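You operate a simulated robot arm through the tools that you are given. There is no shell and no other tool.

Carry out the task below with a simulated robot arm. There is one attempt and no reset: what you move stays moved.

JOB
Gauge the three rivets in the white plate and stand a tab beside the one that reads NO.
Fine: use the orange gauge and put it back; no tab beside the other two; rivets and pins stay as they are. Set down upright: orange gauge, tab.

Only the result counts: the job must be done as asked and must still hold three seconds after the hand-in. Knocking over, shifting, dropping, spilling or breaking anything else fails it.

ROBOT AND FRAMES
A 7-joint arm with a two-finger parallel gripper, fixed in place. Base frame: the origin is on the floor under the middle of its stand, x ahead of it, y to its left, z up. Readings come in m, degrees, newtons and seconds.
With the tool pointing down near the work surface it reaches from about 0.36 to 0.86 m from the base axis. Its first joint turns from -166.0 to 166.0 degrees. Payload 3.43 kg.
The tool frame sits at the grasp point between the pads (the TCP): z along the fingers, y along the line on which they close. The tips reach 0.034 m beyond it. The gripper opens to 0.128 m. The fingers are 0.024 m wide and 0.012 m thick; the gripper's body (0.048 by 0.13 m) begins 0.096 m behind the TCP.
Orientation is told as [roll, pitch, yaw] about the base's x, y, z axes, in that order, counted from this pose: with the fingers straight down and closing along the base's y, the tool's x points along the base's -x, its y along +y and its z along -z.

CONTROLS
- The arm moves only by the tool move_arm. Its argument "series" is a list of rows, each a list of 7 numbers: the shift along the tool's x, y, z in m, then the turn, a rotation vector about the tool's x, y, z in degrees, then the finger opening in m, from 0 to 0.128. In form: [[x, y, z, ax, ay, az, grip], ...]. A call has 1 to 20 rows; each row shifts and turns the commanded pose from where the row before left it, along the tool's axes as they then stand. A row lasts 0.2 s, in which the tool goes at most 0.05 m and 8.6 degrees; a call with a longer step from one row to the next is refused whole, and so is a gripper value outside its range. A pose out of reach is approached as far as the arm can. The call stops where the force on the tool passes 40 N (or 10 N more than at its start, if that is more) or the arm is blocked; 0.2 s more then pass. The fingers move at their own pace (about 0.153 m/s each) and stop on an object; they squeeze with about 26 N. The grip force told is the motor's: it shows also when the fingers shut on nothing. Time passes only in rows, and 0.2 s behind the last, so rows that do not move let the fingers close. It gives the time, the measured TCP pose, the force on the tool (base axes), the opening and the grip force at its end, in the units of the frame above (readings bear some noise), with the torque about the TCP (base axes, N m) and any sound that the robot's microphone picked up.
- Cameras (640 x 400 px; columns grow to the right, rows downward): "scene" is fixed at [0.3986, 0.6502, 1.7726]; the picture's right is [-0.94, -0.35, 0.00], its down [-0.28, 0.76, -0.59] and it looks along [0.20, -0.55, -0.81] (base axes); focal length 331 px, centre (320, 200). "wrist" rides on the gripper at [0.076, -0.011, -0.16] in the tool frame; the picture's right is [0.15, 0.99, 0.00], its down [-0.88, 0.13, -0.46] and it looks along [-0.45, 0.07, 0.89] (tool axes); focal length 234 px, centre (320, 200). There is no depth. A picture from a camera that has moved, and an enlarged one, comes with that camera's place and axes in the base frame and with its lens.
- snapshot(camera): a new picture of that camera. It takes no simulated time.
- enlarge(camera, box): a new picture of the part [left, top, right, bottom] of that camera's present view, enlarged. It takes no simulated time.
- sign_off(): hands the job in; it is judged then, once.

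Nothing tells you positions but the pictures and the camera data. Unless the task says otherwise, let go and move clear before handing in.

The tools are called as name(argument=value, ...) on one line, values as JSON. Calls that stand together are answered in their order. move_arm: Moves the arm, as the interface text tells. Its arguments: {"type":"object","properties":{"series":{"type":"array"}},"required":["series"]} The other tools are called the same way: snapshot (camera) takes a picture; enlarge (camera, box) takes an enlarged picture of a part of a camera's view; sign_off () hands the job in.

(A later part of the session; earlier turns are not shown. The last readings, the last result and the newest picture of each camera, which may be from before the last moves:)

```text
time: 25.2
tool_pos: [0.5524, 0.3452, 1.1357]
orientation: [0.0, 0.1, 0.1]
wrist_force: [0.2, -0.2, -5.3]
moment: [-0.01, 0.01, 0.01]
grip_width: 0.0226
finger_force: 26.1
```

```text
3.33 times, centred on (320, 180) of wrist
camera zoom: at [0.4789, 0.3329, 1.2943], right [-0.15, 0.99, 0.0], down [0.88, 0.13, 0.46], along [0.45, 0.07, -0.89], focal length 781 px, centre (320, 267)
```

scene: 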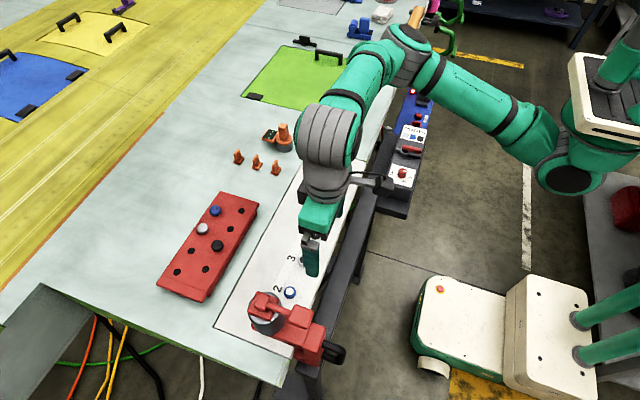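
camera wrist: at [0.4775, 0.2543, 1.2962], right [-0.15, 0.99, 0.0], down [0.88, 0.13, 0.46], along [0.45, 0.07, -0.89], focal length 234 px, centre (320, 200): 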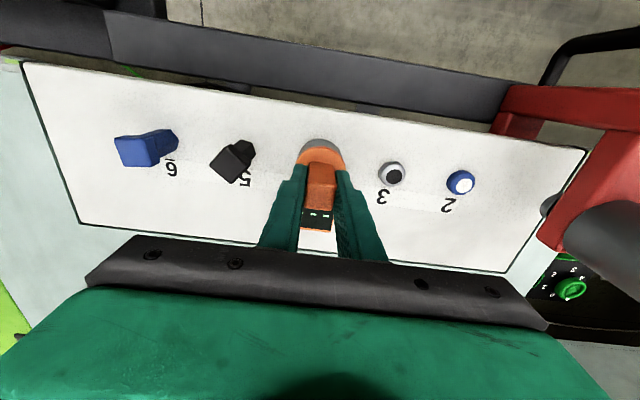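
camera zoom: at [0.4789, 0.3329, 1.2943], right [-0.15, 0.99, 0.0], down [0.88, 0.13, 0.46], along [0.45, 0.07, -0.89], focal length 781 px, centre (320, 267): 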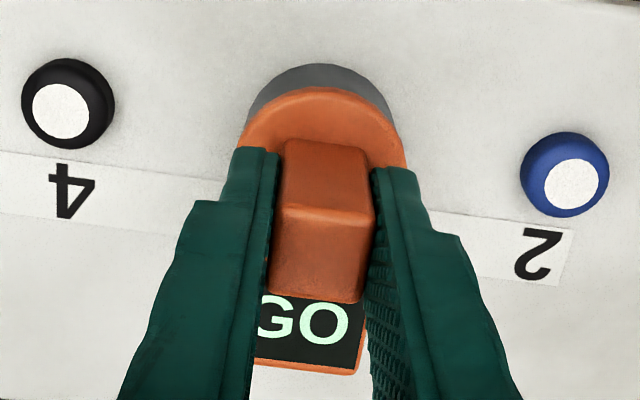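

The display still shows GO, but at this height rivet 4 hadn't triggered yet. I'll go down the remaining 2.5 mm to the same trigger height.

move_arm(series=[[0, 0, 0.0015, 0, 0, 0, 0.01], [0, 0, 0.001, 0, 0, 0, 0.01], [0, 0, 0, 0, 0, 0, 0.01], [0, 0, 0, 0, 0, 0, 0.01], [0, 0, 0, 0, 0, 0, 0.01]])

enlarge(camera="scene", box=[265, 215, 335, 285])

enlarge(camera="wrist", box=[260, 120, 380, 240])

```text
time: 26.4
tool_pos: [0.5545, 0.3442, 1.1324]
orientation: [0.0, -0.1, 0.0]
wrist_force: [0.6, 0.4, -5.5]
moment: [-0.01, 0.04, -0.01]
grip_width: 0.0227
finger_force: 26.1
```

```text
5.71 times, centred on (300, 250) of scene
camera zoom: at [0.3986, 0.6502, 1.7726], right [-0.94, -0.35, 0.0], down [-0.28, 0.76, -0.59], along [0.2, -0.55, -0.81], focal length 1890 px, centre (434, -86)
```

zoom: 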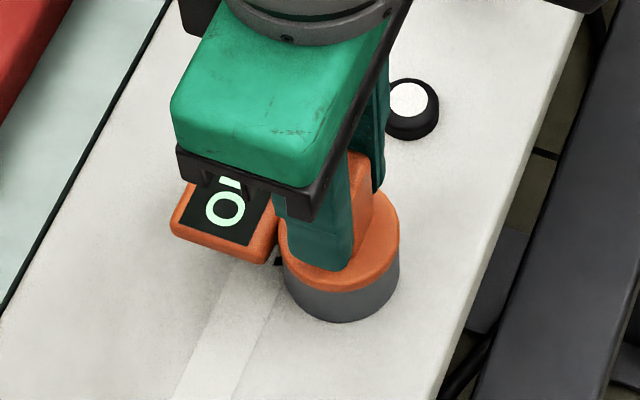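

```text
3.33 times, centred on (320, 180) of wrist
camera zoom: at [0.4787, 0.3328, 1.2916], right [-0.15, 0.99, 0.0], down [0.88, 0.13, 0.46], along [0.45, 0.07, -0.89], focal length 781 px, centre (320, 267)
```

zoom: 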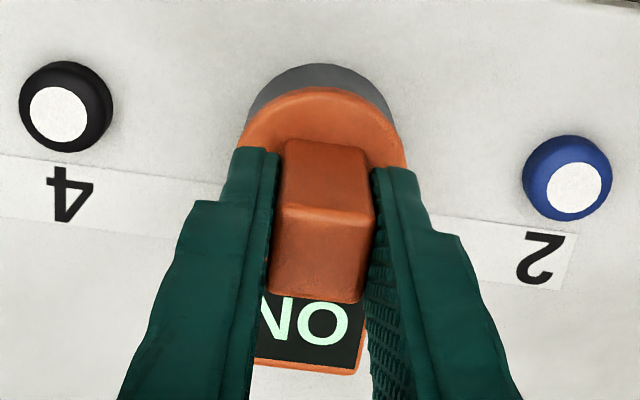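

Rivet 3 reads NO. I'll still gauge rivet 2 to be sure: lift clear first and look at the clearance to the red press.

move_arm(series=[[0, 0, -0.01, 0, 0, 0, 0.01], [0, 0, -0.015, 0, 0, 0, 0.01], [0, 0, -0.02, 0, 0, 0, 0.01], [0, 0, -0.02, 0, 0, 0, 0.01], [0, 0, -0.02, 0, 0, 0, 0.01], [0, 0, 0, 0, 0, 0, 0.01], [0, 0, 0, 0, 0, 0, 0.01]])

snapshot(camera="wrist")

enlarge(camera="wrist", box=[440, 80, 640, 300])

enlarge(camera="scene", box=[235, 220, 355, 370])

```text
time: 28.0
tool_pos: [0.5548, 0.3439, 1.2173]
orientation: [0.0, 0.0, -0.1]
wrist_force: [-0.5, 0.3, -5.0]
moment: [0.01, 0.02, 0.0]
grip_width: 0.023
finger_force: 26.1
```

```text
taken
camera wrist: at [0.479, 0.3333, 1.377], right [-0.15, 0.99, 0.0], down [0.88, 0.13, 0.46], along [0.45, 0.07, -0.89], focal length 234 px, centre (320, 200)
```

wrist: 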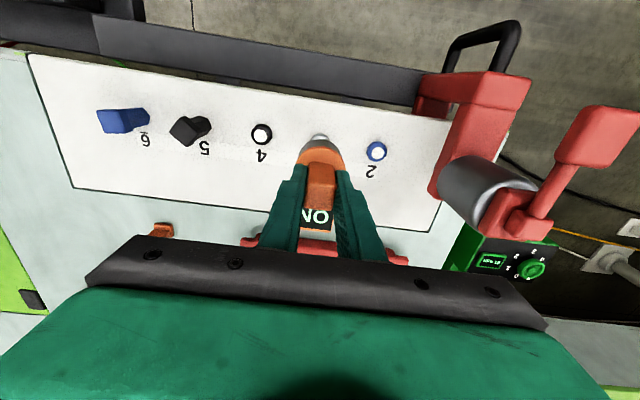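

```text
1.82 times, centred on (540, 190) of wrist
camera zoom: at [0.479, 0.3333, 1.377], right [-0.15, 0.99, 0.0], down [0.88, 0.13, 0.46], along [0.45, 0.07, -0.89], focal length 426 px, centre (-80, 218)
```

zoom: 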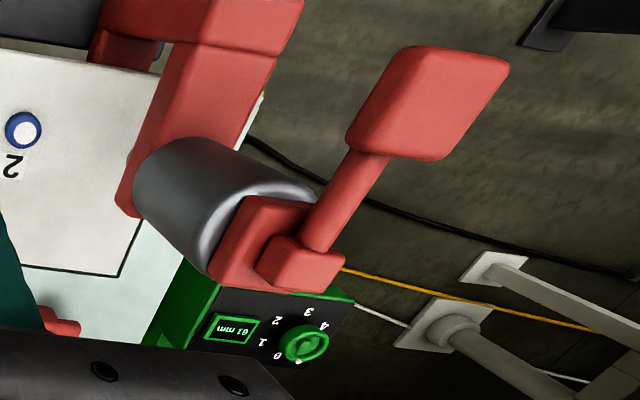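

```text
2.67 times, centred on (295, 295) of scene
camera zoom: at [0.3986, 0.6502, 1.7726], right [-0.94, -0.35, 0.0], down [-0.28, 0.76, -0.59], along [0.2, -0.55, -0.81], focal length 882 px, centre (387, -53)
```

zoom: 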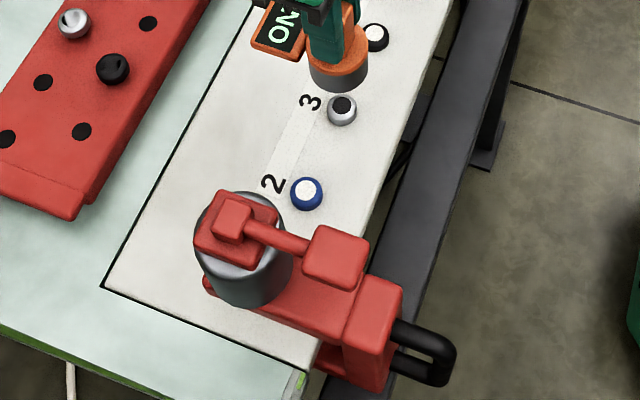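

Triangulating the press puts its cap at about (0.554, 0.508, 1.225), which is tight against the gripper body (it would reach y ≈ 0.49 at z ≈ 1.229). I'll rotate the hand 90° here, at a safe height, so the narrow side of the body faces the press and the display points toward −y.

move_arm(series=[[0, 0, 0, 0, 0, 7.5, 0.01], [0, 0, 0, 0, 0, 7.5, 0.01], [0, 0, 0, 0, 0, 7.5, 0.01], [0, 0, 0, 0, 0, 7.5, 0.01], [0, 0, 0, 0, 0, 7.5, 0.01], [0, 0, 0, 0, 0, 7.5, 0.01], [0, 0, 0, 0, 0, 7.5, 0.01], [0, 0, 0, 0, 0, 7.5, 0.01], [0, 0, 0, 0, 0, 7.5, 0.01], [0, 0, 0, 0, 0, 7.5, 0.01], [0, 0, 0, 0, 0, 7.5, 0.01], [0, 0, 0, 0, 0, 7.5, 0.01], [0, 0, 0, 0, 0, 0, 0.01], [0, 0, 0, 0, 0, 0, 0.01]])

snapshot(camera="wrist")

snapshot(camera="scene")

enlarge(camera="scene", box=[235, 200, 355, 330])

```text
time: 31.0
tool_pos: [0.5535, 0.3441, 1.2164]
orientation: [0.0, 0.0, -90.0]
wrist_force: [-0.1, -0.3, -4.9]
moment: [0.04, 0.02, 0.02]
grip_width: 0.0227
finger_force: 26.3
```

```text
taken
camera wrist: at [0.5432, 0.4202, 1.377], right [0.99, 0.15, 0.0], down [0.13, -0.88, 0.46], along [0.07, -0.45, -0.89], focal length 234 px, centre (320, 200)
```

wrist: 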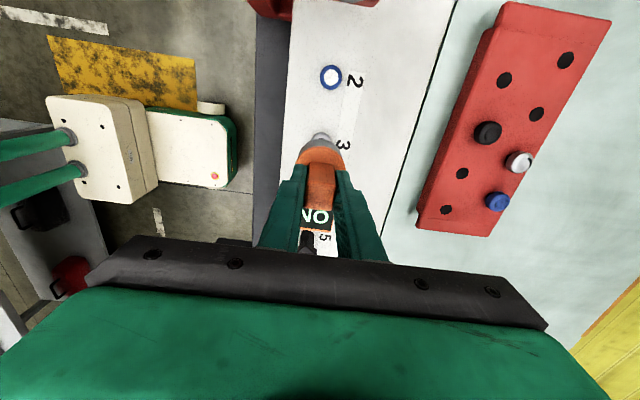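

```text
taken
```

scene: 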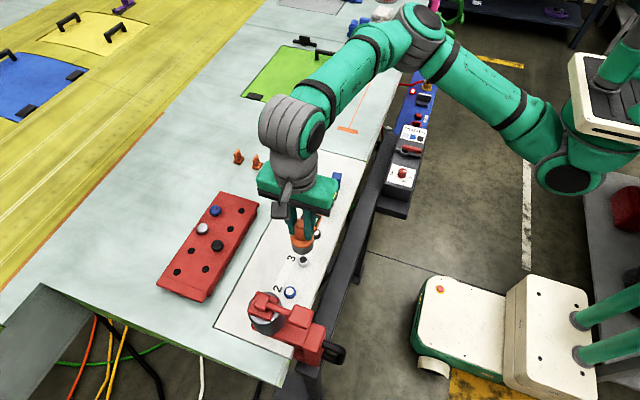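

```text
3.08 times, centred on (295, 265) of scene
camera zoom: at [0.3986, 0.6502, 1.7726], right [-0.94, -0.35, 0.0], down [-0.28, 0.76, -0.59], along [0.2, -0.55, -0.81], focal length 1018 px, centre (397, 0)
```

zoom: 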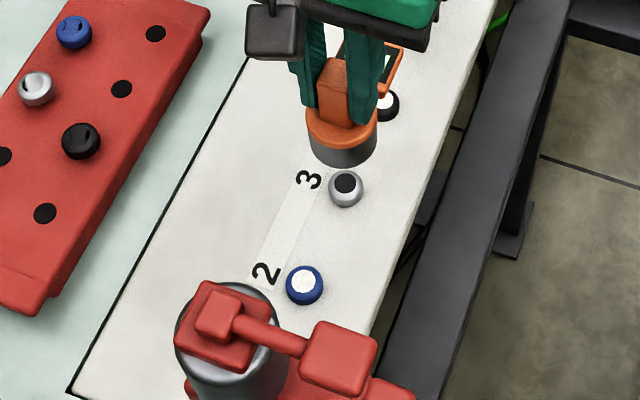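

The hand is rotated with the gauge still held. I'll move +81 mm in y over rivet 2 at this height, then lower 4 cm and check alignment.

move_arm(series=[[0.02, 0, 0, 0, 0, 0, 0.01], [0.02, 0, 0, 0, 0, 0, 0.01], [0.02, 0, 0, 0, 0, 0, 0.01], [0.0208, 0, 0, 0, 0, 0, 0.01], [0, 0, 0.02, 0, 0, 0, 0.01], [0, 0, 0.02, 0, 0, 0, 0.01], [0, 0, 0, 0, 0, 0, 0.01], [0, 0, 0, 0, 0, 0, 0.01]])

snapshot(camera="wrist")

enlarge(camera="scene", box=[245, 250, 325, 330])

snapshot(camera="scene")

```text
time: 32.8
tool_pos: [0.5546, 0.4264, 1.1786]
orientation: [0.0, -0.1, -90.0]
wrist_force: [-0.1, 0.6, -5.0]
moment: [0.02, 0.0, 0.0]
grip_width: 0.0226
finger_force: 26.3
```

```text
taken
camera wrist: at [0.5432, 0.5019, 1.3371], right [0.99, 0.15, 0.0], down [0.13, -0.88, 0.46], along [0.07, -0.45, -0.89], focal length 234 px, centre (320, 200)
```

wrist: 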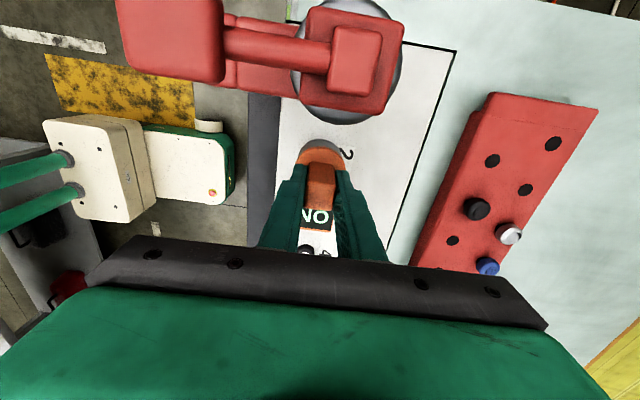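

```text
5.00 times, centred on (285, 290) of scene
camera zoom: at [0.3986, 0.6502, 1.7726], right [-0.94, -0.35, 0.0], down [-0.28, 0.76, -0.59], along [0.2, -0.55, -0.81], focal length 1654 px, centre (495, -250)
```

zoom: 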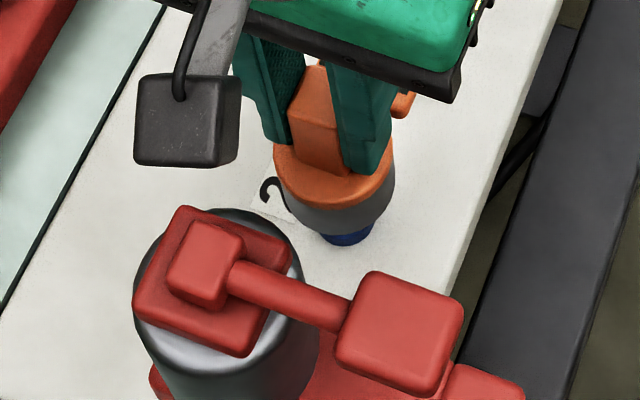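

```text
taken
```

scene: 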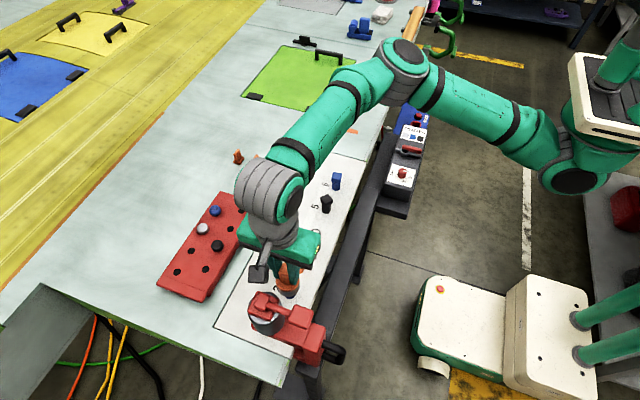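

The camera housing and hand are clear of the press. I'll zoom in to check cup-to-rivet alignment precisely.

enlarge(camera="scene", box=[270, 265, 310, 305])

enlarge(camera="wrist", box=[270, 100, 370, 180])

```text
10.00 times, centred on (290, 285) of scene
camera zoom: at [0.3986, 0.6502, 1.7726], right [-0.94, -0.35, 0.0], down [-0.28, 0.76, -0.59], along [0.2, -0.55, -0.81], focal length 3308 px, centre (620, -650)
```

zoom: 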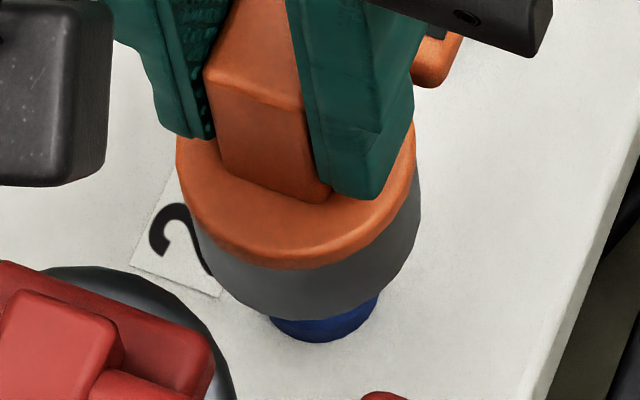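

```text
5.00 times, centred on (320, 140) of wrist
camera zoom: at [0.5432, 0.5019, 1.3371], right [0.99, 0.15, 0.0], down [0.13, -0.88, 0.46], along [0.07, -0.45, -0.89], focal length 1171 px, centre (320, 500)
```

zoom: 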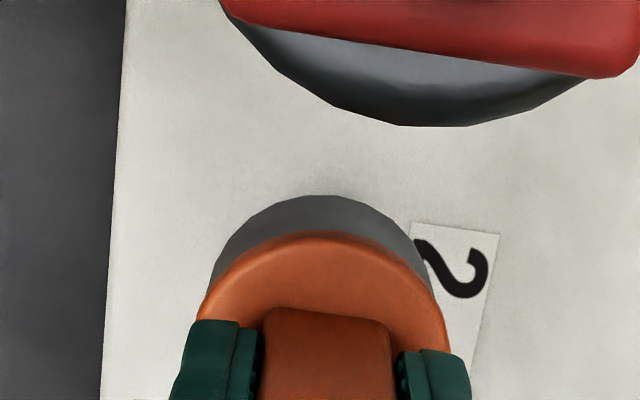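

The cup is about 1.5 mm too far toward +y, and x is aligned. I'll correct that and lower slowly toward the reading height.

move_arm(series=[[-0.0015, 0, 0.01, 0, 0, 0, 0.01], [0, 0, 0.01, 0, 0, 0, 0.01], [0, 0, 0.008, 0, 0, 0, 0.01], [0, 0, 0.006, 0, 0, 0, 0.01], [0, 0, 0.004, 0, 0, 0, 0.01], [0, 0, 0, 0, 0, 0, 0.01]])

enlarge(camera="scene", box=[255, 255, 325, 325])

snapshot(camera="wrist")

```text
time: 34.2
tool_pos: [0.5538, 0.4237, 1.1389]
orientation: [-0.1, 0.1, -89.9]
wrist_force: [0.8, -0.1, -5.2]
moment: [0.03, 0.04, -0.01]
grip_width: 0.0227
finger_force: 25.9
```

```text
5.71 times, centred on (290, 290) of scene
camera zoom: at [0.3986, 0.6502, 1.7726], right [-0.94, -0.35, 0.0], down [-0.28, 0.76, -0.59], along [0.2, -0.55, -0.81], focal length 1890 px, centre (491, -314)
```

zoom: 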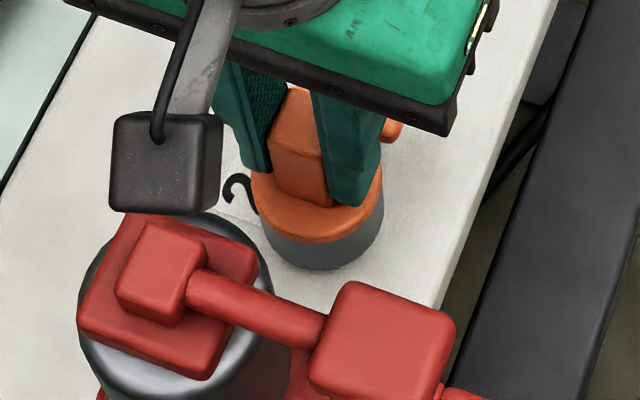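

```text
taken
camera wrist: at [0.5432, 0.4999, 1.2986], right [0.99, 0.15, 0.0], down [0.13, -0.88, 0.46], along [0.07, -0.45, -0.89], focal length 234 px, centre (320, 200)
```

wrist: 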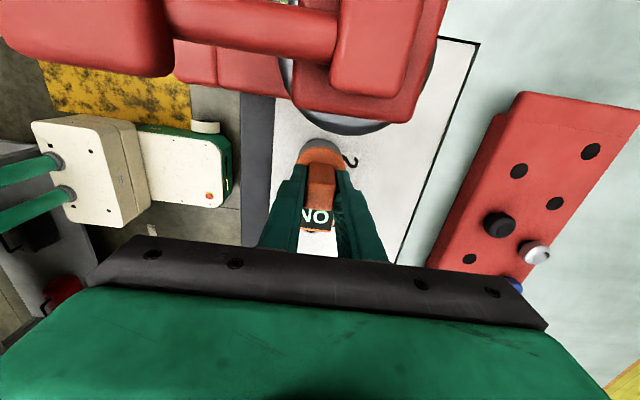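

No contact, and the housing stays well clear of the press cap. I'll go down the last 7 mm to the reading height.

move_arm(series=[[0, 0, 0.002, 0, 0, 0, 0.01], [0, 0, 0.002, 0, 0, 0, 0.01], [0, 0, 0.0015, 0, 0, 0, 0.01], [0, 0, 0.001, 0, 0, 0, 0.01], [0, 0, 0, 0, 0, 0, 0.01], [0, 0, 0, 0, 0, 0, 0.01], [0, 0, 0, 0, 0, 0, 0.01]])

enlarge(camera="wrist", box=[260, 120, 380, 240])

enlarge(camera="scene", box=[255, 255, 325, 325])

```text
time: 35.8
tool_pos: [0.5528, 0.423, 1.133]
orientation: [0.0, -0.1, -90.0]
wrist_force: [1.4, -1.0, -4.7]
moment: [0.02, -0.02, -0.01]
grip_width: 0.0228
finger_force: 25.7
```

```text
3.33 times, centred on (320, 180) of wrist
camera zoom: at [0.5428, 0.4986, 1.2922], right [0.99, 0.15, 0.0], down [0.13, -0.88, 0.46], along [0.07, -0.45, -0.89], focal length 781 px, centre (320, 267)
```

zoom: 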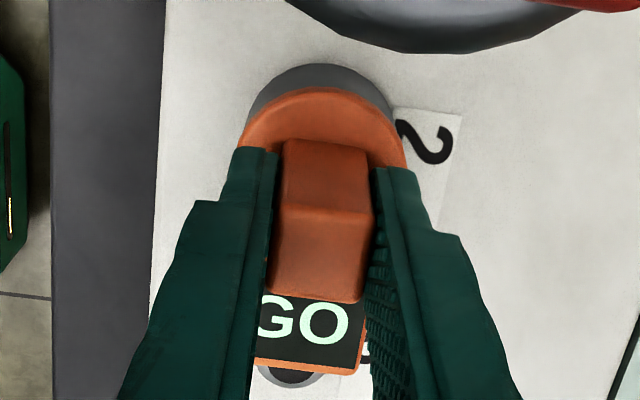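

```text
5.71 times, centred on (290, 290) of scene
camera zoom: at [0.3986, 0.6502, 1.7726], right [-0.94, -0.35, 0.0], down [-0.28, 0.76, -0.59], along [0.2, -0.55, -0.81], focal length 1890 px, centre (491, -314)
```

zoom: 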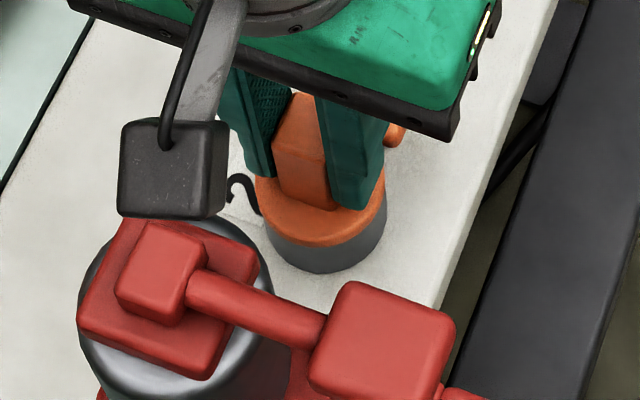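

Rivet 2 changed to GO, so rivet 3 is the one that reads NO. I'll lift the gauge straight up, back away from the press, and rotate the hand back.

move_arm(series=[[0, 0, -0.01, 0, 0, 0, 0.01], [0, 0, -0.02, 0, 0, 0, 0.01], [0, 0, -0.03, 0, 0, 0, 0.01], [0, 0, -0.03, 0, 0, 0, 0.01], [0, 0, -0.02, 0, 0, 0, 0.01], [-0.03, 0, 0, 0, 0, 0, 0.01], [-0.03, 0, 0, 0, 0, 0, 0.01], [-0.03, 0, 0, 0, 0, 0, 0.01], [-0.03, 0, 0, 0, 0, 0, 0.01], [0, 0, 0, 0, 0, 0, 0.01]])

move_arm(series=[[0, 0, 0, 0, 0, -7.5, 0.01], [0, 0, 0, 0, 0, -7.5, 0.01], [0, 0, 0, 0, 0, -7.5, 0.01], [0, 0, 0, 0, 0, -7.5, 0.01], [0, 0, 0, 0, 0, -7.5, 0.01], [0, 0, 0, 0, 0, -7.5, 0.01], [0, 0, 0, 0, 0, -7.5, 0.01], [0, 0, 0, 0, 0, -7.5, 0.01], [0, 0, 0, 0, 0, -7.5, 0.01], [0, 0, 0, 0, 0, -7.5, 0.01], [0, 0, 0, 0, 0, -7.5, 0.01], [0, 0, 0, 0, 0, -7.5, 0.01], [0, 0, 0, 0, 0, 0, 0.01], [0, 0, 0, 0, 0, 0, 0.01]])

snapshot(camera="wrist")

snapshot(camera="scene")

```text
time: 38.0
tool_pos: [0.5545, 0.3038, 1.2414]
orientation: [0.0, 0.0, -90.1]
wrist_force: [0.2, -0.1, -6.0]
moment: [0.02, -0.01, 0.01]
grip_width: 0.023
finger_force: 26.0
```

```text
time: 41.0
tool_pos: [0.5543, 0.3032, 1.2426]
orientation: [0.0, 0.0, 0.0]
wrist_force: [0.2, 0.2, -5.5]
moment: [0.0, 0.07, 0.02]
grip_width: 0.0227
finger_force: 25.3
```

```text
taken
camera wrist: at [0.4794, 0.2924, 1.4021], right [-0.15, 0.99, 0.0], down [0.88, 0.13, 0.46], along [0.45, 0.07, -0.89], focal length 234 px, centre (320, 200)
```

wrist: 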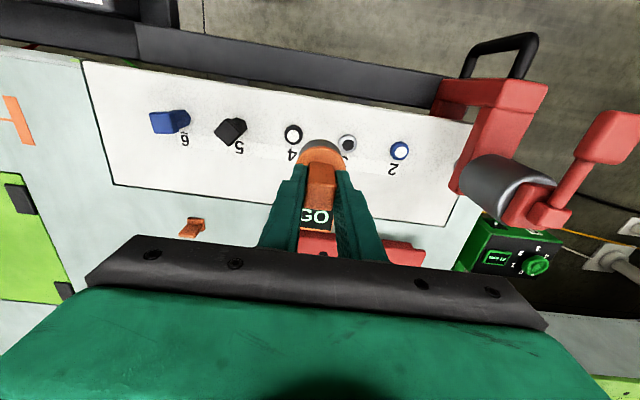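

```text
taken
```

scene: 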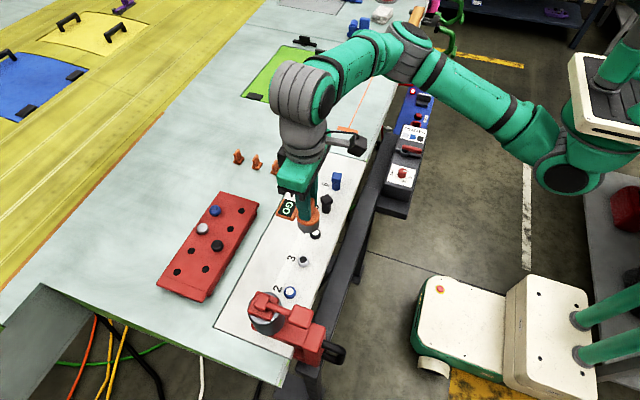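

The hand is back to its original orientation with the gauge held. I'll carry it back above its home spot at about (0.7495, 0.010).

move_arm(series=[[-0.0244, -0.0367, 0, 0, 0, 0, 0.01], [-0.0244, -0.0367, 0, 0, 0, 0, 0.01], [-0.0244, -0.0367, 0, 0, 0, 0, 0.01], [-0.0244, -0.0367, 0, 0, 0, 0, 0.01], [-0.0244, -0.0367, 0, 0, 0, 0, 0.01], [-0.0244, -0.0367, 0, 0, 0, 0, 0.01], [-0.0244, -0.0367, 0, 0, 0, 0, 0.01], [-0.0244, -0.0367, 0, 0, 0, 0, 0.01], [0, 0, 0, 0, 0, 0, 0.01], [0, 0, 0.02, 0, 0, 0, 0.01], [0, 0, 0.02, 0, 0, 0, 0.01], [0, 0, 0.02, 0, 0, 0, 0.01], [0, 0, 0, 0, 0, 0, 0.01], [0, 0, 0, 0, 0, 0, 0.01]])

snapshot(camera="wrist")

enlarge(camera="scene", box=[250, 100, 310, 160])

```text
time: 44.0
tool_pos: [0.7498, 0.0117, 1.1815]
orientation: [0.1, 0.0, 0.0]
wrist_force: [-0.6, -0.1, -5.2]
moment: [0.0, 0.04, 0.02]
grip_width: 0.023
finger_force: 25.8
```

```text
taken
camera wrist: at [0.6746, -0.0001, 1.341], right [-0.15, 0.99, 0.0], down [0.88, 0.13, 0.46], along [0.45, 0.07, -0.89], focal length 234 px, centre (320, 200)
```

wrist: 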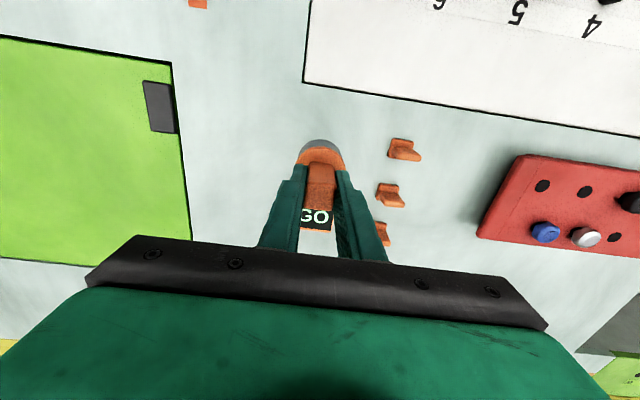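

```text
6.67 times, centred on (280, 130) of scene
camera zoom: at [0.3986, 0.6502, 1.7726], right [-0.94, -0.35, 0.0], down [-0.28, 0.76, -0.59], along [0.2, -0.55, -0.81], focal length 2205 px, centre (587, 667)
```

zoom: 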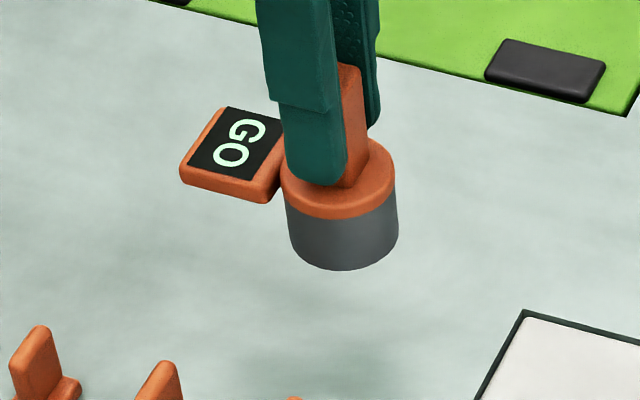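

The position matches home to about 1.4 mm in y. I'll correct this and lower to just above the table.

move_arm(series=[[0, -0.0014, 0.012, 0, 0, 0, 0.01], [0, 0, 0.012, 0, 0, 0, 0.01], [0, 0, 0.01, 0, 0, 0, 0.01], [0, 0, 0.008, 0, 0, 0, 0.01], [0, 0, 0.005, 0, 0, 0, 0.01], [0, 0, 0, 0, 0, 0, 0.01], [0, 0, 0, 0, 0, 0, 0.01]])

enlarge(camera="scene", box=[250, 100, 310, 160])

enlarge(camera="wrist", box=[240, 130, 400, 230])

```text
time: 45.6
tool_pos: [0.7494, 0.0093, 1.1353]
orientation: [0.0, 0.0, -0.1]
wrist_force: [-0.4, -0.5, -4.9]
moment: [0.01, 0.05, 0.0]
grip_width: 0.0226
finger_force: 26.5
```

```text
6.67 times, centred on (280, 130) of scene
camera zoom: at [0.3986, 0.6502, 1.7726], right [-0.94, -0.35, 0.0], down [-0.28, 0.76, -0.59], along [0.2, -0.55, -0.81], focal length 2205 px, centre (587, 667)
```

zoom: 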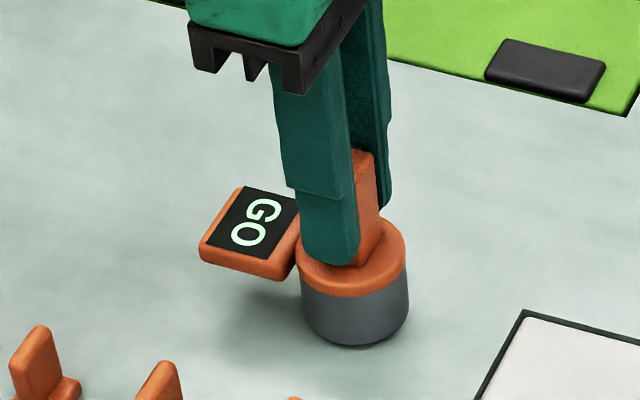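

```text
4.00 times, centred on (320, 180) of wrist
camera zoom: at [0.6738, -0.0022, 1.2942], right [-0.15, 0.99, 0.0], down [0.88, 0.13, 0.46], along [0.45, 0.07, -0.89], focal length 937 px, centre (320, 280)
```

zoom: 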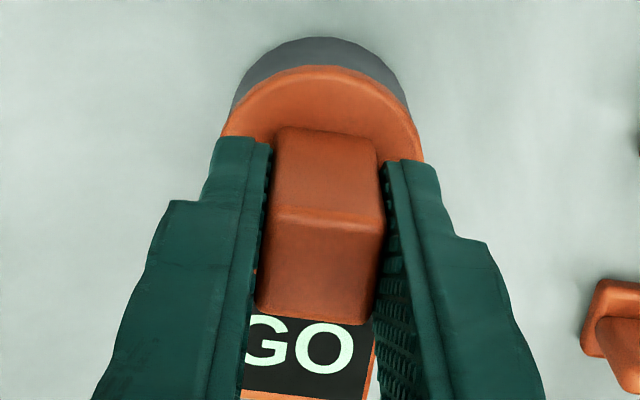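

About 4 mm remain and the position is within 1 mm. I'll make the final correction and set it down gently.

move_arm(series=[[-0.0008, 0.0006, 0.0015, 0, 0, 0, 0.01], [0, 0, 0.0015, 0, 0, 0, 0.01], [0, 0, 0.001, 0, 0, 0, 0.01], [0, 0, 0, 0, 0, 0, 0.01], [0, 0, 0, 0, 0, 0, 0.01]])

enlarge(camera="scene", box=[250, 100, 310, 160])

enlarge(camera="wrist", box=[240, 130, 400, 230])

```text
time: 46.8
tool_pos: [0.7494, 0.0103, 1.1303]
orientation: [0.0, 0.0, 0.0]
wrist_force: [-0.3, 0.3, -4.5]
moment: [0.02, 0.04, 0.01]
grip_width: 0.0228
finger_force: 26.1
```

```text
6.67 times, centred on (280, 130) of scene
camera zoom: at [0.3986, 0.6502, 1.7726], right [-0.94, -0.35, 0.0], down [-0.28, 0.76, -0.59], along [0.2, -0.55, -0.81], focal length 2205 px, centre (587, 667)
```

zoom: 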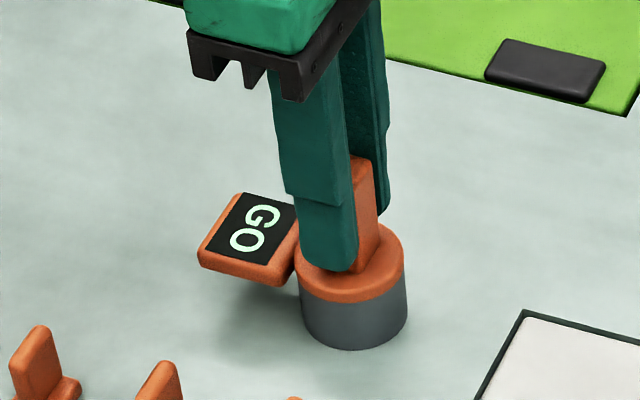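

```text
4.00 times, centred on (320, 180) of wrist
camera zoom: at [0.6746, -0.0017, 1.2907], right [-0.15, 0.99, 0.0], down [0.88, 0.13, 0.46], along [0.45, 0.07, -0.89], focal length 937 px, centre (320, 280)
```

zoom: 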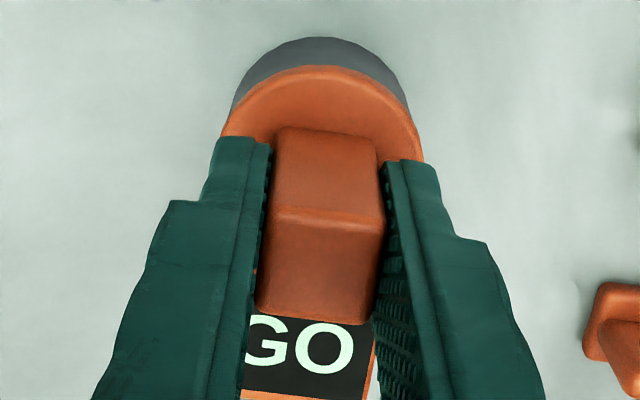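

The cup is within 1 mm of the table. I'll lower that last fraction and then release.

move_arm(series=[[0, 0, 0.0005, 0, 0, 0, 0.01], [0, 0, 0.0005, 0, 0, 0, 0.01], [0, 0, 0, 0, 0, 0, 0.01]])

```text
time: 47.6
tool_pos: [0.7492, 0.0089, 1.1304]
orientation: [0.0, 0.0, -0.1]
wrist_force: [-1.5, -1.3, -0.1]
moment: [-0.01, 0.04, 0.01]
grip_width: 0.0228
finger_force: 26.4
```

The weight is now on the table, with the vertical force near zero. I'll open the fingers and rise clear.

move_arm(series=[[0, 0, 0, 0, 0, 0, 0.04], [0, 0, 0, 0, 0, 0, 0.06], [0, 0, 0, 0, 0, 0, 0.06], [0, 0, -0.01, 0, 0, 0, 0.06], [0, 0, -0.02, 0, 0, 0, 0.06], [0, 0, -0.02, 0, 0, 0, 0.06], [0, 0, -0.02, 0, 0, 0, 0.06], [0, 0, 0, 0, 0, 0, 0.06]])

enlarge(camera="scene", box=[250, 100, 310, 160])

snapshot(camera="wrist")

enlarge(camera="wrist", box=[280, 100, 440, 240])

```text
time: 49.4
tool_pos: [0.7502, 0.0078, 1.2016]
orientation: [0.0, 0.0, 0.0]
wrist_force: [0.2, -0.7, 0.2]
moment: [0.02, -0.03, 0.01]
grip_width: 0.0602
finger_force: 0.0
```

```text
6.67 times, centred on (280, 130) of scene
camera zoom: at [0.3986, 0.6502, 1.7726], right [-0.94, -0.35, 0.0], down [-0.28, 0.76, -0.59], along [0.2, -0.55, -0.81], focal length 2205 px, centre (587, 667)
```

zoom: 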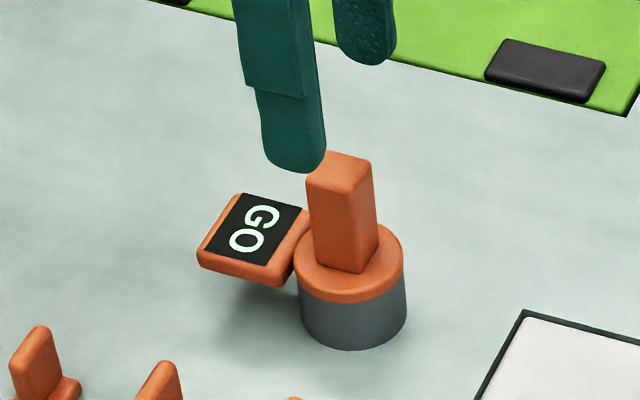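

```text
taken
camera wrist: at [0.6748, -0.0027, 1.3607], right [-0.15, 0.99, 0.0], down [0.88, 0.13, 0.46], along [0.45, 0.07, -0.89], focal length 234 px, centre (320, 200)
```

wrist: 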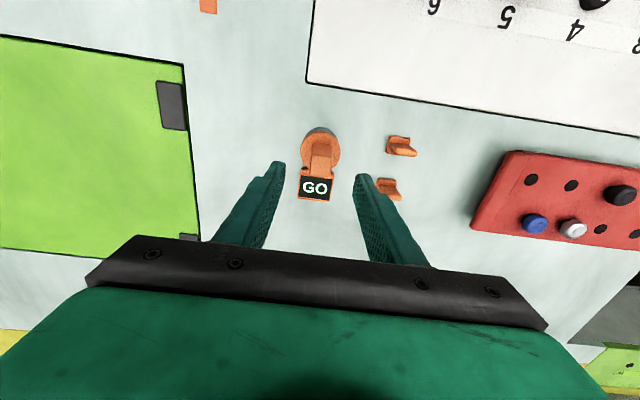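

```text
2.86 times, centred on (360, 170) of wrist
camera zoom: at [0.6748, -0.0027, 1.3607], right [-0.15, 0.99, 0.0], down [0.88, 0.13, 0.46], along [0.45, 0.07, -0.89], focal length 669 px, centre (206, 286)
```

zoom: 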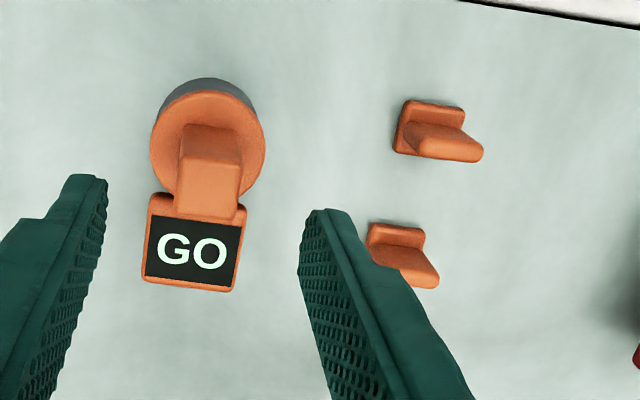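

The gauge is back in its place, upright. Next I'll position above the nearest tab at about (0.735, 0.110).

move_arm(series=[[0.005, 0.034, 0, 0, 0, 0, 0.06], [0.005, 0.034, 0, 0, 0, 0, 0.06], [0.005, 0.033, 0, 0, 0, 0, 0.06], [0, 0, 0.02, 0, 0, 0, 0.06], [0, 0, 0.02, 0, 0, 0, 0.06], [0, 0, 0, 0, 0, 0, 0.06], [0, 0, 0, 0, 0, 0, 0.06]])

enlarge(camera="wrist", box=[260, 110, 380, 210])

enlarge(camera="scene", box=[250, 130, 310, 190])

```text
time: 51.0
tool_pos: [0.7347, 0.1101, 1.1606]
orientation: [-0.1, 0.0, 0.1]
wrist_force: [1.2, 0.3, 0.1]
moment: [-0.01, -0.03, 0.01]
grip_width: 0.06
finger_force: 0.0
```

```text
4.00 times, centred on (320, 160) of wrist
camera zoom: at [0.6599, 0.0981, 1.3203], right [-0.15, 0.99, 0.0], down [0.88, 0.13, 0.46], along [0.45, 0.07, -0.89], focal length 937 px, centre (320, 360)
```

zoom: 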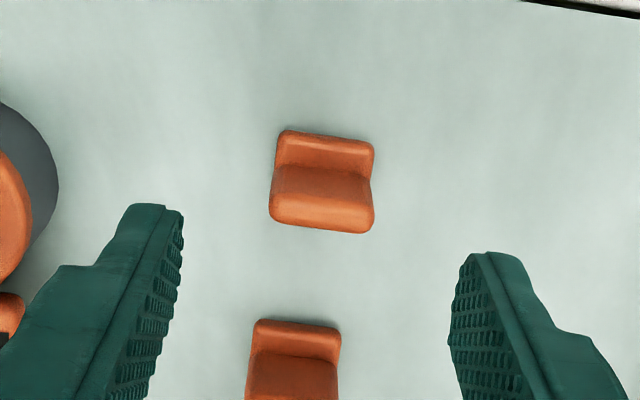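

```text
6.67 times, centred on (280, 160) of scene
camera zoom: at [0.3986, 0.6502, 1.7726], right [-0.94, -0.35, 0.0], down [-0.28, 0.76, -0.59], along [0.2, -0.55, -0.81], focal length 2205 px, centre (587, 467)
```

zoom: 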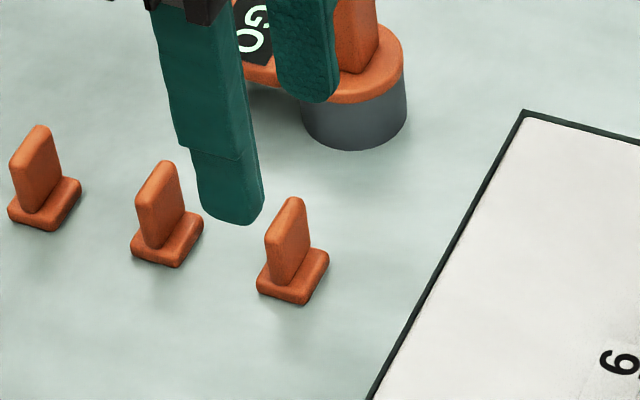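

The fingers straddle the nearest tab, centred within 1 mm. I'll descend to about z ≈ 1.093 and check before gripping.

move_arm(series=[[0, 0, 0.015, 0, 0, 0, 0.06], [0, 0, 0.015, 0, 0, 0, 0.06], [0, 0, 0.015, 0, 0, 0, 0.06], [0, 0, 0.012, 0, 0, 0, 0.06], [0, 0, 0.008, 0, 0, 0, 0.06], [0, 0, 0.003, 0, 0, 0, 0.06], [0, 0, 0, 0, 0, 0, 0.06]])

enlarge(camera="wrist", box=[260, 130, 380, 230])

enlarge(camera="scene", box=[250, 130, 310, 190])

```text
time: 52.6
tool_pos: [0.7343, 0.1088, 1.0916]
orientation: [-0.1, -0.1, 0.0]
wrist_force: [-0.6, -0.4, -0.5]
moment: [-0.02, 0.02, 0.0]
grip_width: 0.0603
finger_force: 0.1
```

```text
4.00 times, centred on (320, 180) of wrist
camera zoom: at [0.6591, 0.0982, 1.2518], right [-0.15, 0.99, 0.0], down [0.88, 0.13, 0.46], along [0.45, 0.07, -0.89], focal length 937 px, centre (320, 280)
```

zoom: 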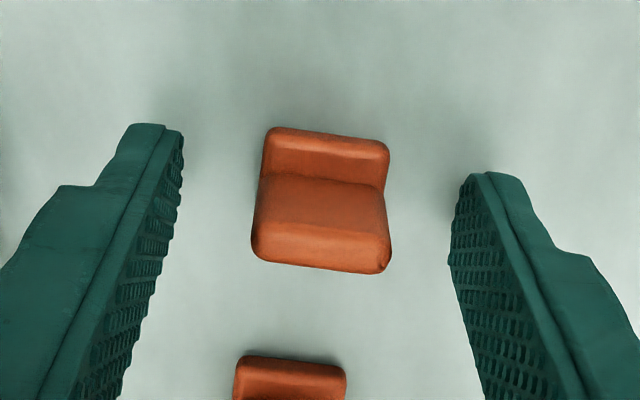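

```text
6.67 times, centred on (280, 160) of scene
camera zoom: at [0.3986, 0.6502, 1.7726], right [-0.94, -0.35, 0.0], down [-0.28, 0.76, -0.59], along [0.2, -0.55, -0.81], focal length 2205 px, centre (587, 467)
```

zoom: 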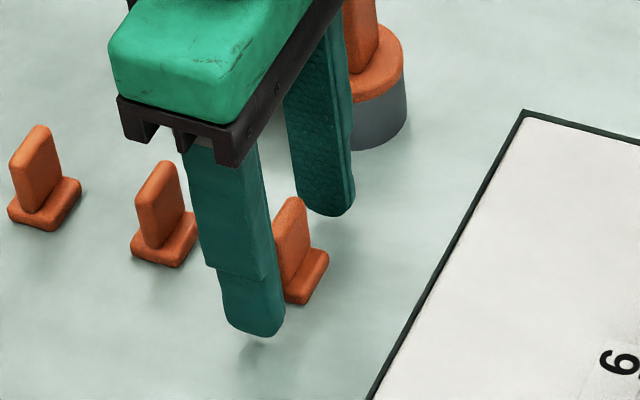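

The tab is centred between the fingers and the tips are clear of the table. I'll close on it.

move_arm(series=[[0, 0, 0, 0, 0, 0, 0.035], [0, 0, 0, 0, 0, 0, 0.02], [0, 0, 0, 0, 0, 0, 0.015], [0, 0, 0, 0, 0, 0, 0.015]])

enlarge(camera="wrist", box=[260, 130, 380, 230])

enlarge(camera="scene", box=[250, 130, 310, 190])

```text
time: 53.6
tool_pos: [0.7347, 0.1105, 1.0928]
orientation: [0.0, 0.1, 0.0]
wrist_force: [0.2, 0.3, 0.8]
moment: [0.03, -0.01, 0.04]
grip_width: 0.0274
finger_force: 25.6
```

```text
4.00 times, centred on (320, 180) of wrist
camera zoom: at [0.6591, 0.0982, 1.2518], right [-0.15, 0.99, 0.0], down [0.88, 0.13, 0.46], along [0.45, 0.07, -0.89], focal length 937 px, centre (320, 280)
```

zoom: 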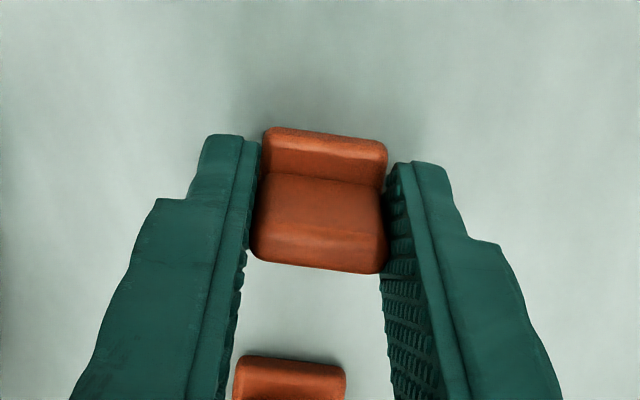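

```text
6.67 times, centred on (280, 160) of scene
camera zoom: at [0.3986, 0.6502, 1.7726], right [-0.94, -0.35, 0.0], down [-0.28, 0.76, -0.59], along [0.2, -0.55, -0.81], focal length 2205 px, centre (587, 467)
```

zoom: 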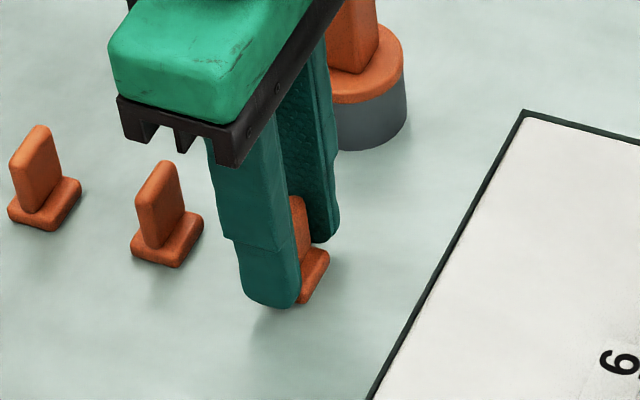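

The tab is gripped at 27 mm. I'll lift it 10 cm, check the hold, and carry it to beside rivet 3, about 42 mm on the +x (label) side at (0.596, 0.345).

move_arm(series=[[0, 0, -0.005, 0, 0, 0, 0.015], [0, 0, -0.01, 0, 0, 0, 0.015], [0, 0, -0.02, 0, 0, 0, 0.015], [0, 0, -0.03, 0, 0, 0, 0.015], [0, 0, -0.035, 0, 0, 0, 0.015], [0, 0, 0, 0, 0, 0, 0.015], [0.0198, 0.0336, 0, 0, 0, 0, 0.015], [0.0198, 0.0336, 0, 0, 0, 0, 0.015], [0.0198, 0.0336, 0, 0, 0, 0, 0.015], [0.0198, 0.0336, 0, 0, 0, 0, 0.015], [0.0198, 0.0336, 0, 0, 0, 0, 0.015], [0.0198, 0.0336, 0, 0, 0, 0, 0.015], [0.0198, 0.0336, 0, 0, 0, 0, 0.015], [0, 0, 0, 0, 0, 0, 0.015], [0, 0, 0, 0, 0, 0, 0.015]])

snapshot(camera="wrist")

enlarge(camera="scene", box=[250, 190, 330, 280])

enlarge(camera="scene", box=[230, 110, 310, 190])

```text
time: 56.8
tool_pos: [0.5951, 0.3479, 1.1923]
orientation: [0.0, 0.1, -0.1]
wrist_force: [0.3, 0.3, -0.8]
moment: [0.01, 0.0, 0.02]
grip_width: 0.0276
finger_force: 26.0
```

```text
taken
camera wrist: at [0.5207, 0.3358, 1.3521], right [-0.15, 0.99, 0.0], down [0.88, 0.13, 0.46], along [0.45, 0.07, -0.89], focal length 234 px, centre (320, 200)
```

wrist: 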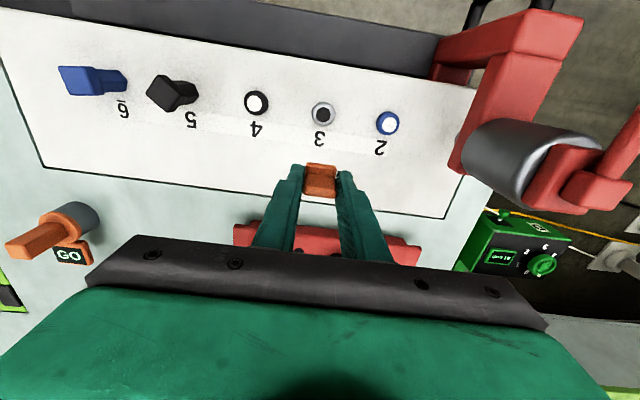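

```text
4.44 times, centred on (290, 235) of scene
camera zoom: at [0.3986, 0.6502, 1.7726], right [-0.94, -0.35, 0.0], down [-0.28, 0.76, -0.59], along [0.2, -0.55, -0.81], focal length 1470 px, centre (453, 44)
```

zoom: 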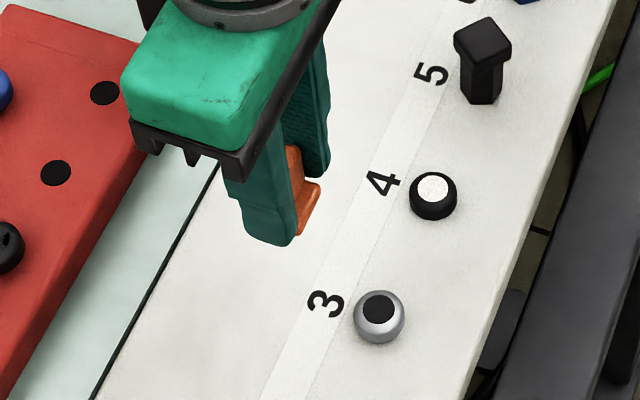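

```text
5.00 times, centred on (270, 150) of scene
camera zoom: at [0.3986, 0.6502, 1.7726], right [-0.94, -0.35, 0.0], down [-0.28, 0.76, -0.59], along [0.2, -0.55, -0.81], focal length 1654 px, centre (570, 450)
```

zoom: 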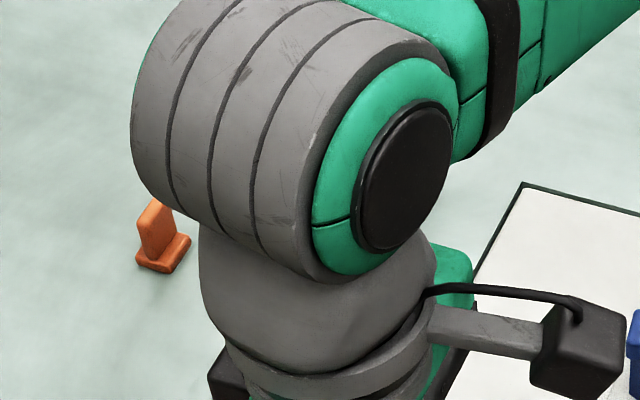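

The tab is held beside rivet 3, roughly 42 mm on its +x side. I'll correct y by −2.5 mm and lower most of the way.

move_arm(series=[[0, -0.0025, 0.015, 0, 0, 0, 0.015], [0, 0, 0.02, 0, 0, 0, 0.015], [0, 0, 0.02, 0, 0, 0, 0.015], [0, 0, 0.02, 0, 0, 0, 0.015], [0, 0, 0.01, 0, 0, 0, 0.015], [0, 0, 0.005, 0, 0, 0, 0.015], [0, 0, 0, 0, 0, 0, 0.015], [0, 0, 0, 0, 0, 0, 0.015]])

enlarge(camera="wrist", box=[240, 60, 400, 220])

enlarge(camera="scene", box=[265, 220, 325, 280])

```text
time: 58.6
tool_pos: [0.594, 0.3428, 1.1041]
orientation: [-0.1, -0.1, 0.0]
wrist_force: [0.1, 0.1, -0.8]
moment: [-0.05, 0.01, 0.0]
grip_width: 0.0276
finger_force: 25.9
```

```text
2.50 times, centred on (320, 140) of wrist
camera zoom: at [0.5192, 0.3314, 1.2625], right [-0.15, 0.99, 0.0], down [0.88, 0.13, 0.46], along [0.45, 0.07, -0.89], focal length 585 px, centre (320, 350)
```

zoom: 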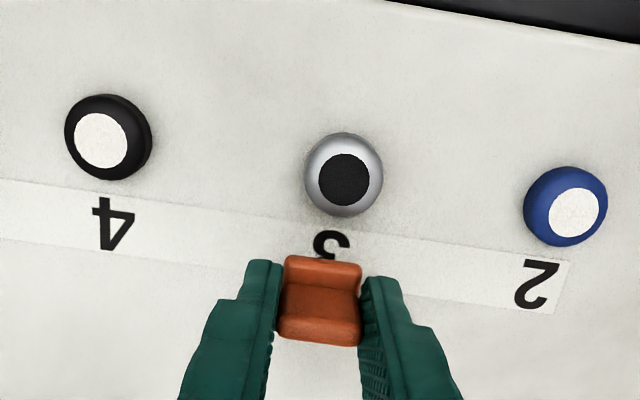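

```text
6.67 times, centred on (295, 250) of scene
camera zoom: at [0.3986, 0.6502, 1.7726], right [-0.94, -0.35, 0.0], down [-0.28, 0.76, -0.59], along [0.2, -0.55, -0.81], focal length 2205 px, centre (487, -133)
```

zoom: 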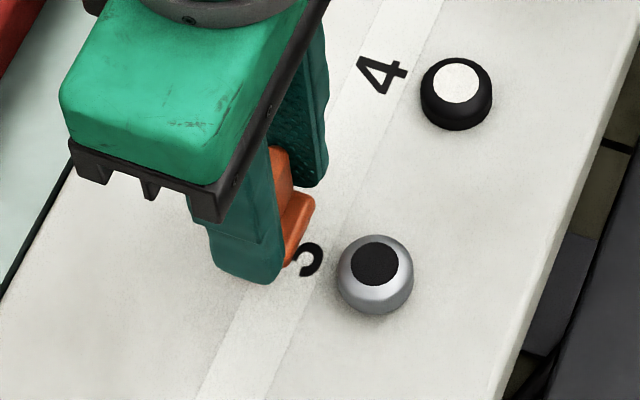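

The tab hovers about 1 cm above the plate, beside rivet 3. I'll nudge y by +1.5 mm and continue down in small steps.

move_arm(series=[[0, 0.0015, 0.003, 0, 0, 0, 0.015], [0, 0, 0.003, 0, 0, 0, 0.015], [0, 0, 0.0015, 0, 0, 0, 0.015], [0, 0, 0, 0, 0, 0, 0.015], [0, 0, 0, 0, 0, 0, 0.015]])

enlarge(camera="scene", box=[270, 235, 310, 275])

enlarge(camera="wrist", box=[260, 100, 380, 220])

```text
time: 59.8
tool_pos: [0.5957, 0.3441, 1.0944]
orientation: [0.0, 0.0, 0.0]
wrist_force: [-0.1, 0.1, -1.1]
moment: [0.03, -0.03, -0.02]
grip_width: 0.0276
finger_force: 25.6
```

```text
10.00 times, centred on (290, 255) of scene
camera zoom: at [0.3986, 0.6502, 1.7726], right [-0.94, -0.35, 0.0], down [-0.28, 0.76, -0.59], along [0.2, -0.55, -0.81], focal length 3308 px, centre (620, -350)
```

zoom: 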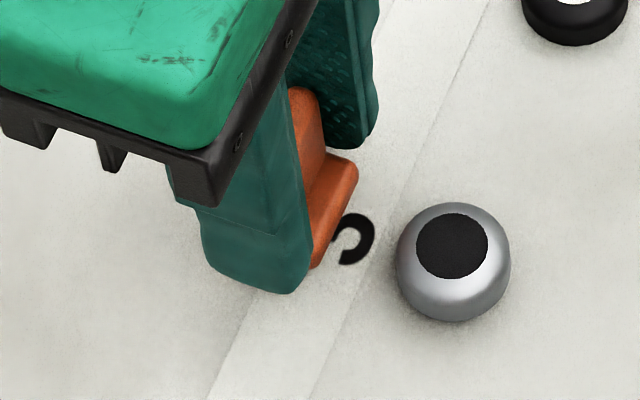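

```text
3.33 times, centred on (320, 160) of wrist
camera zoom: at [0.5204, 0.3327, 1.2551], right [-0.15, 0.99, 0.0], down [0.88, 0.13, 0.46], along [0.45, 0.07, -0.89], focal length 781 px, centre (320, 333)
```

zoom: 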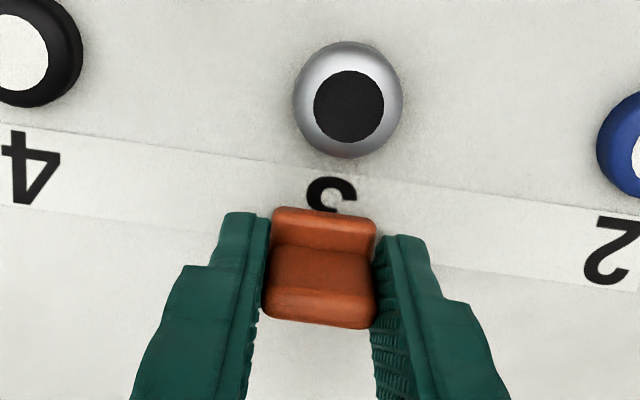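

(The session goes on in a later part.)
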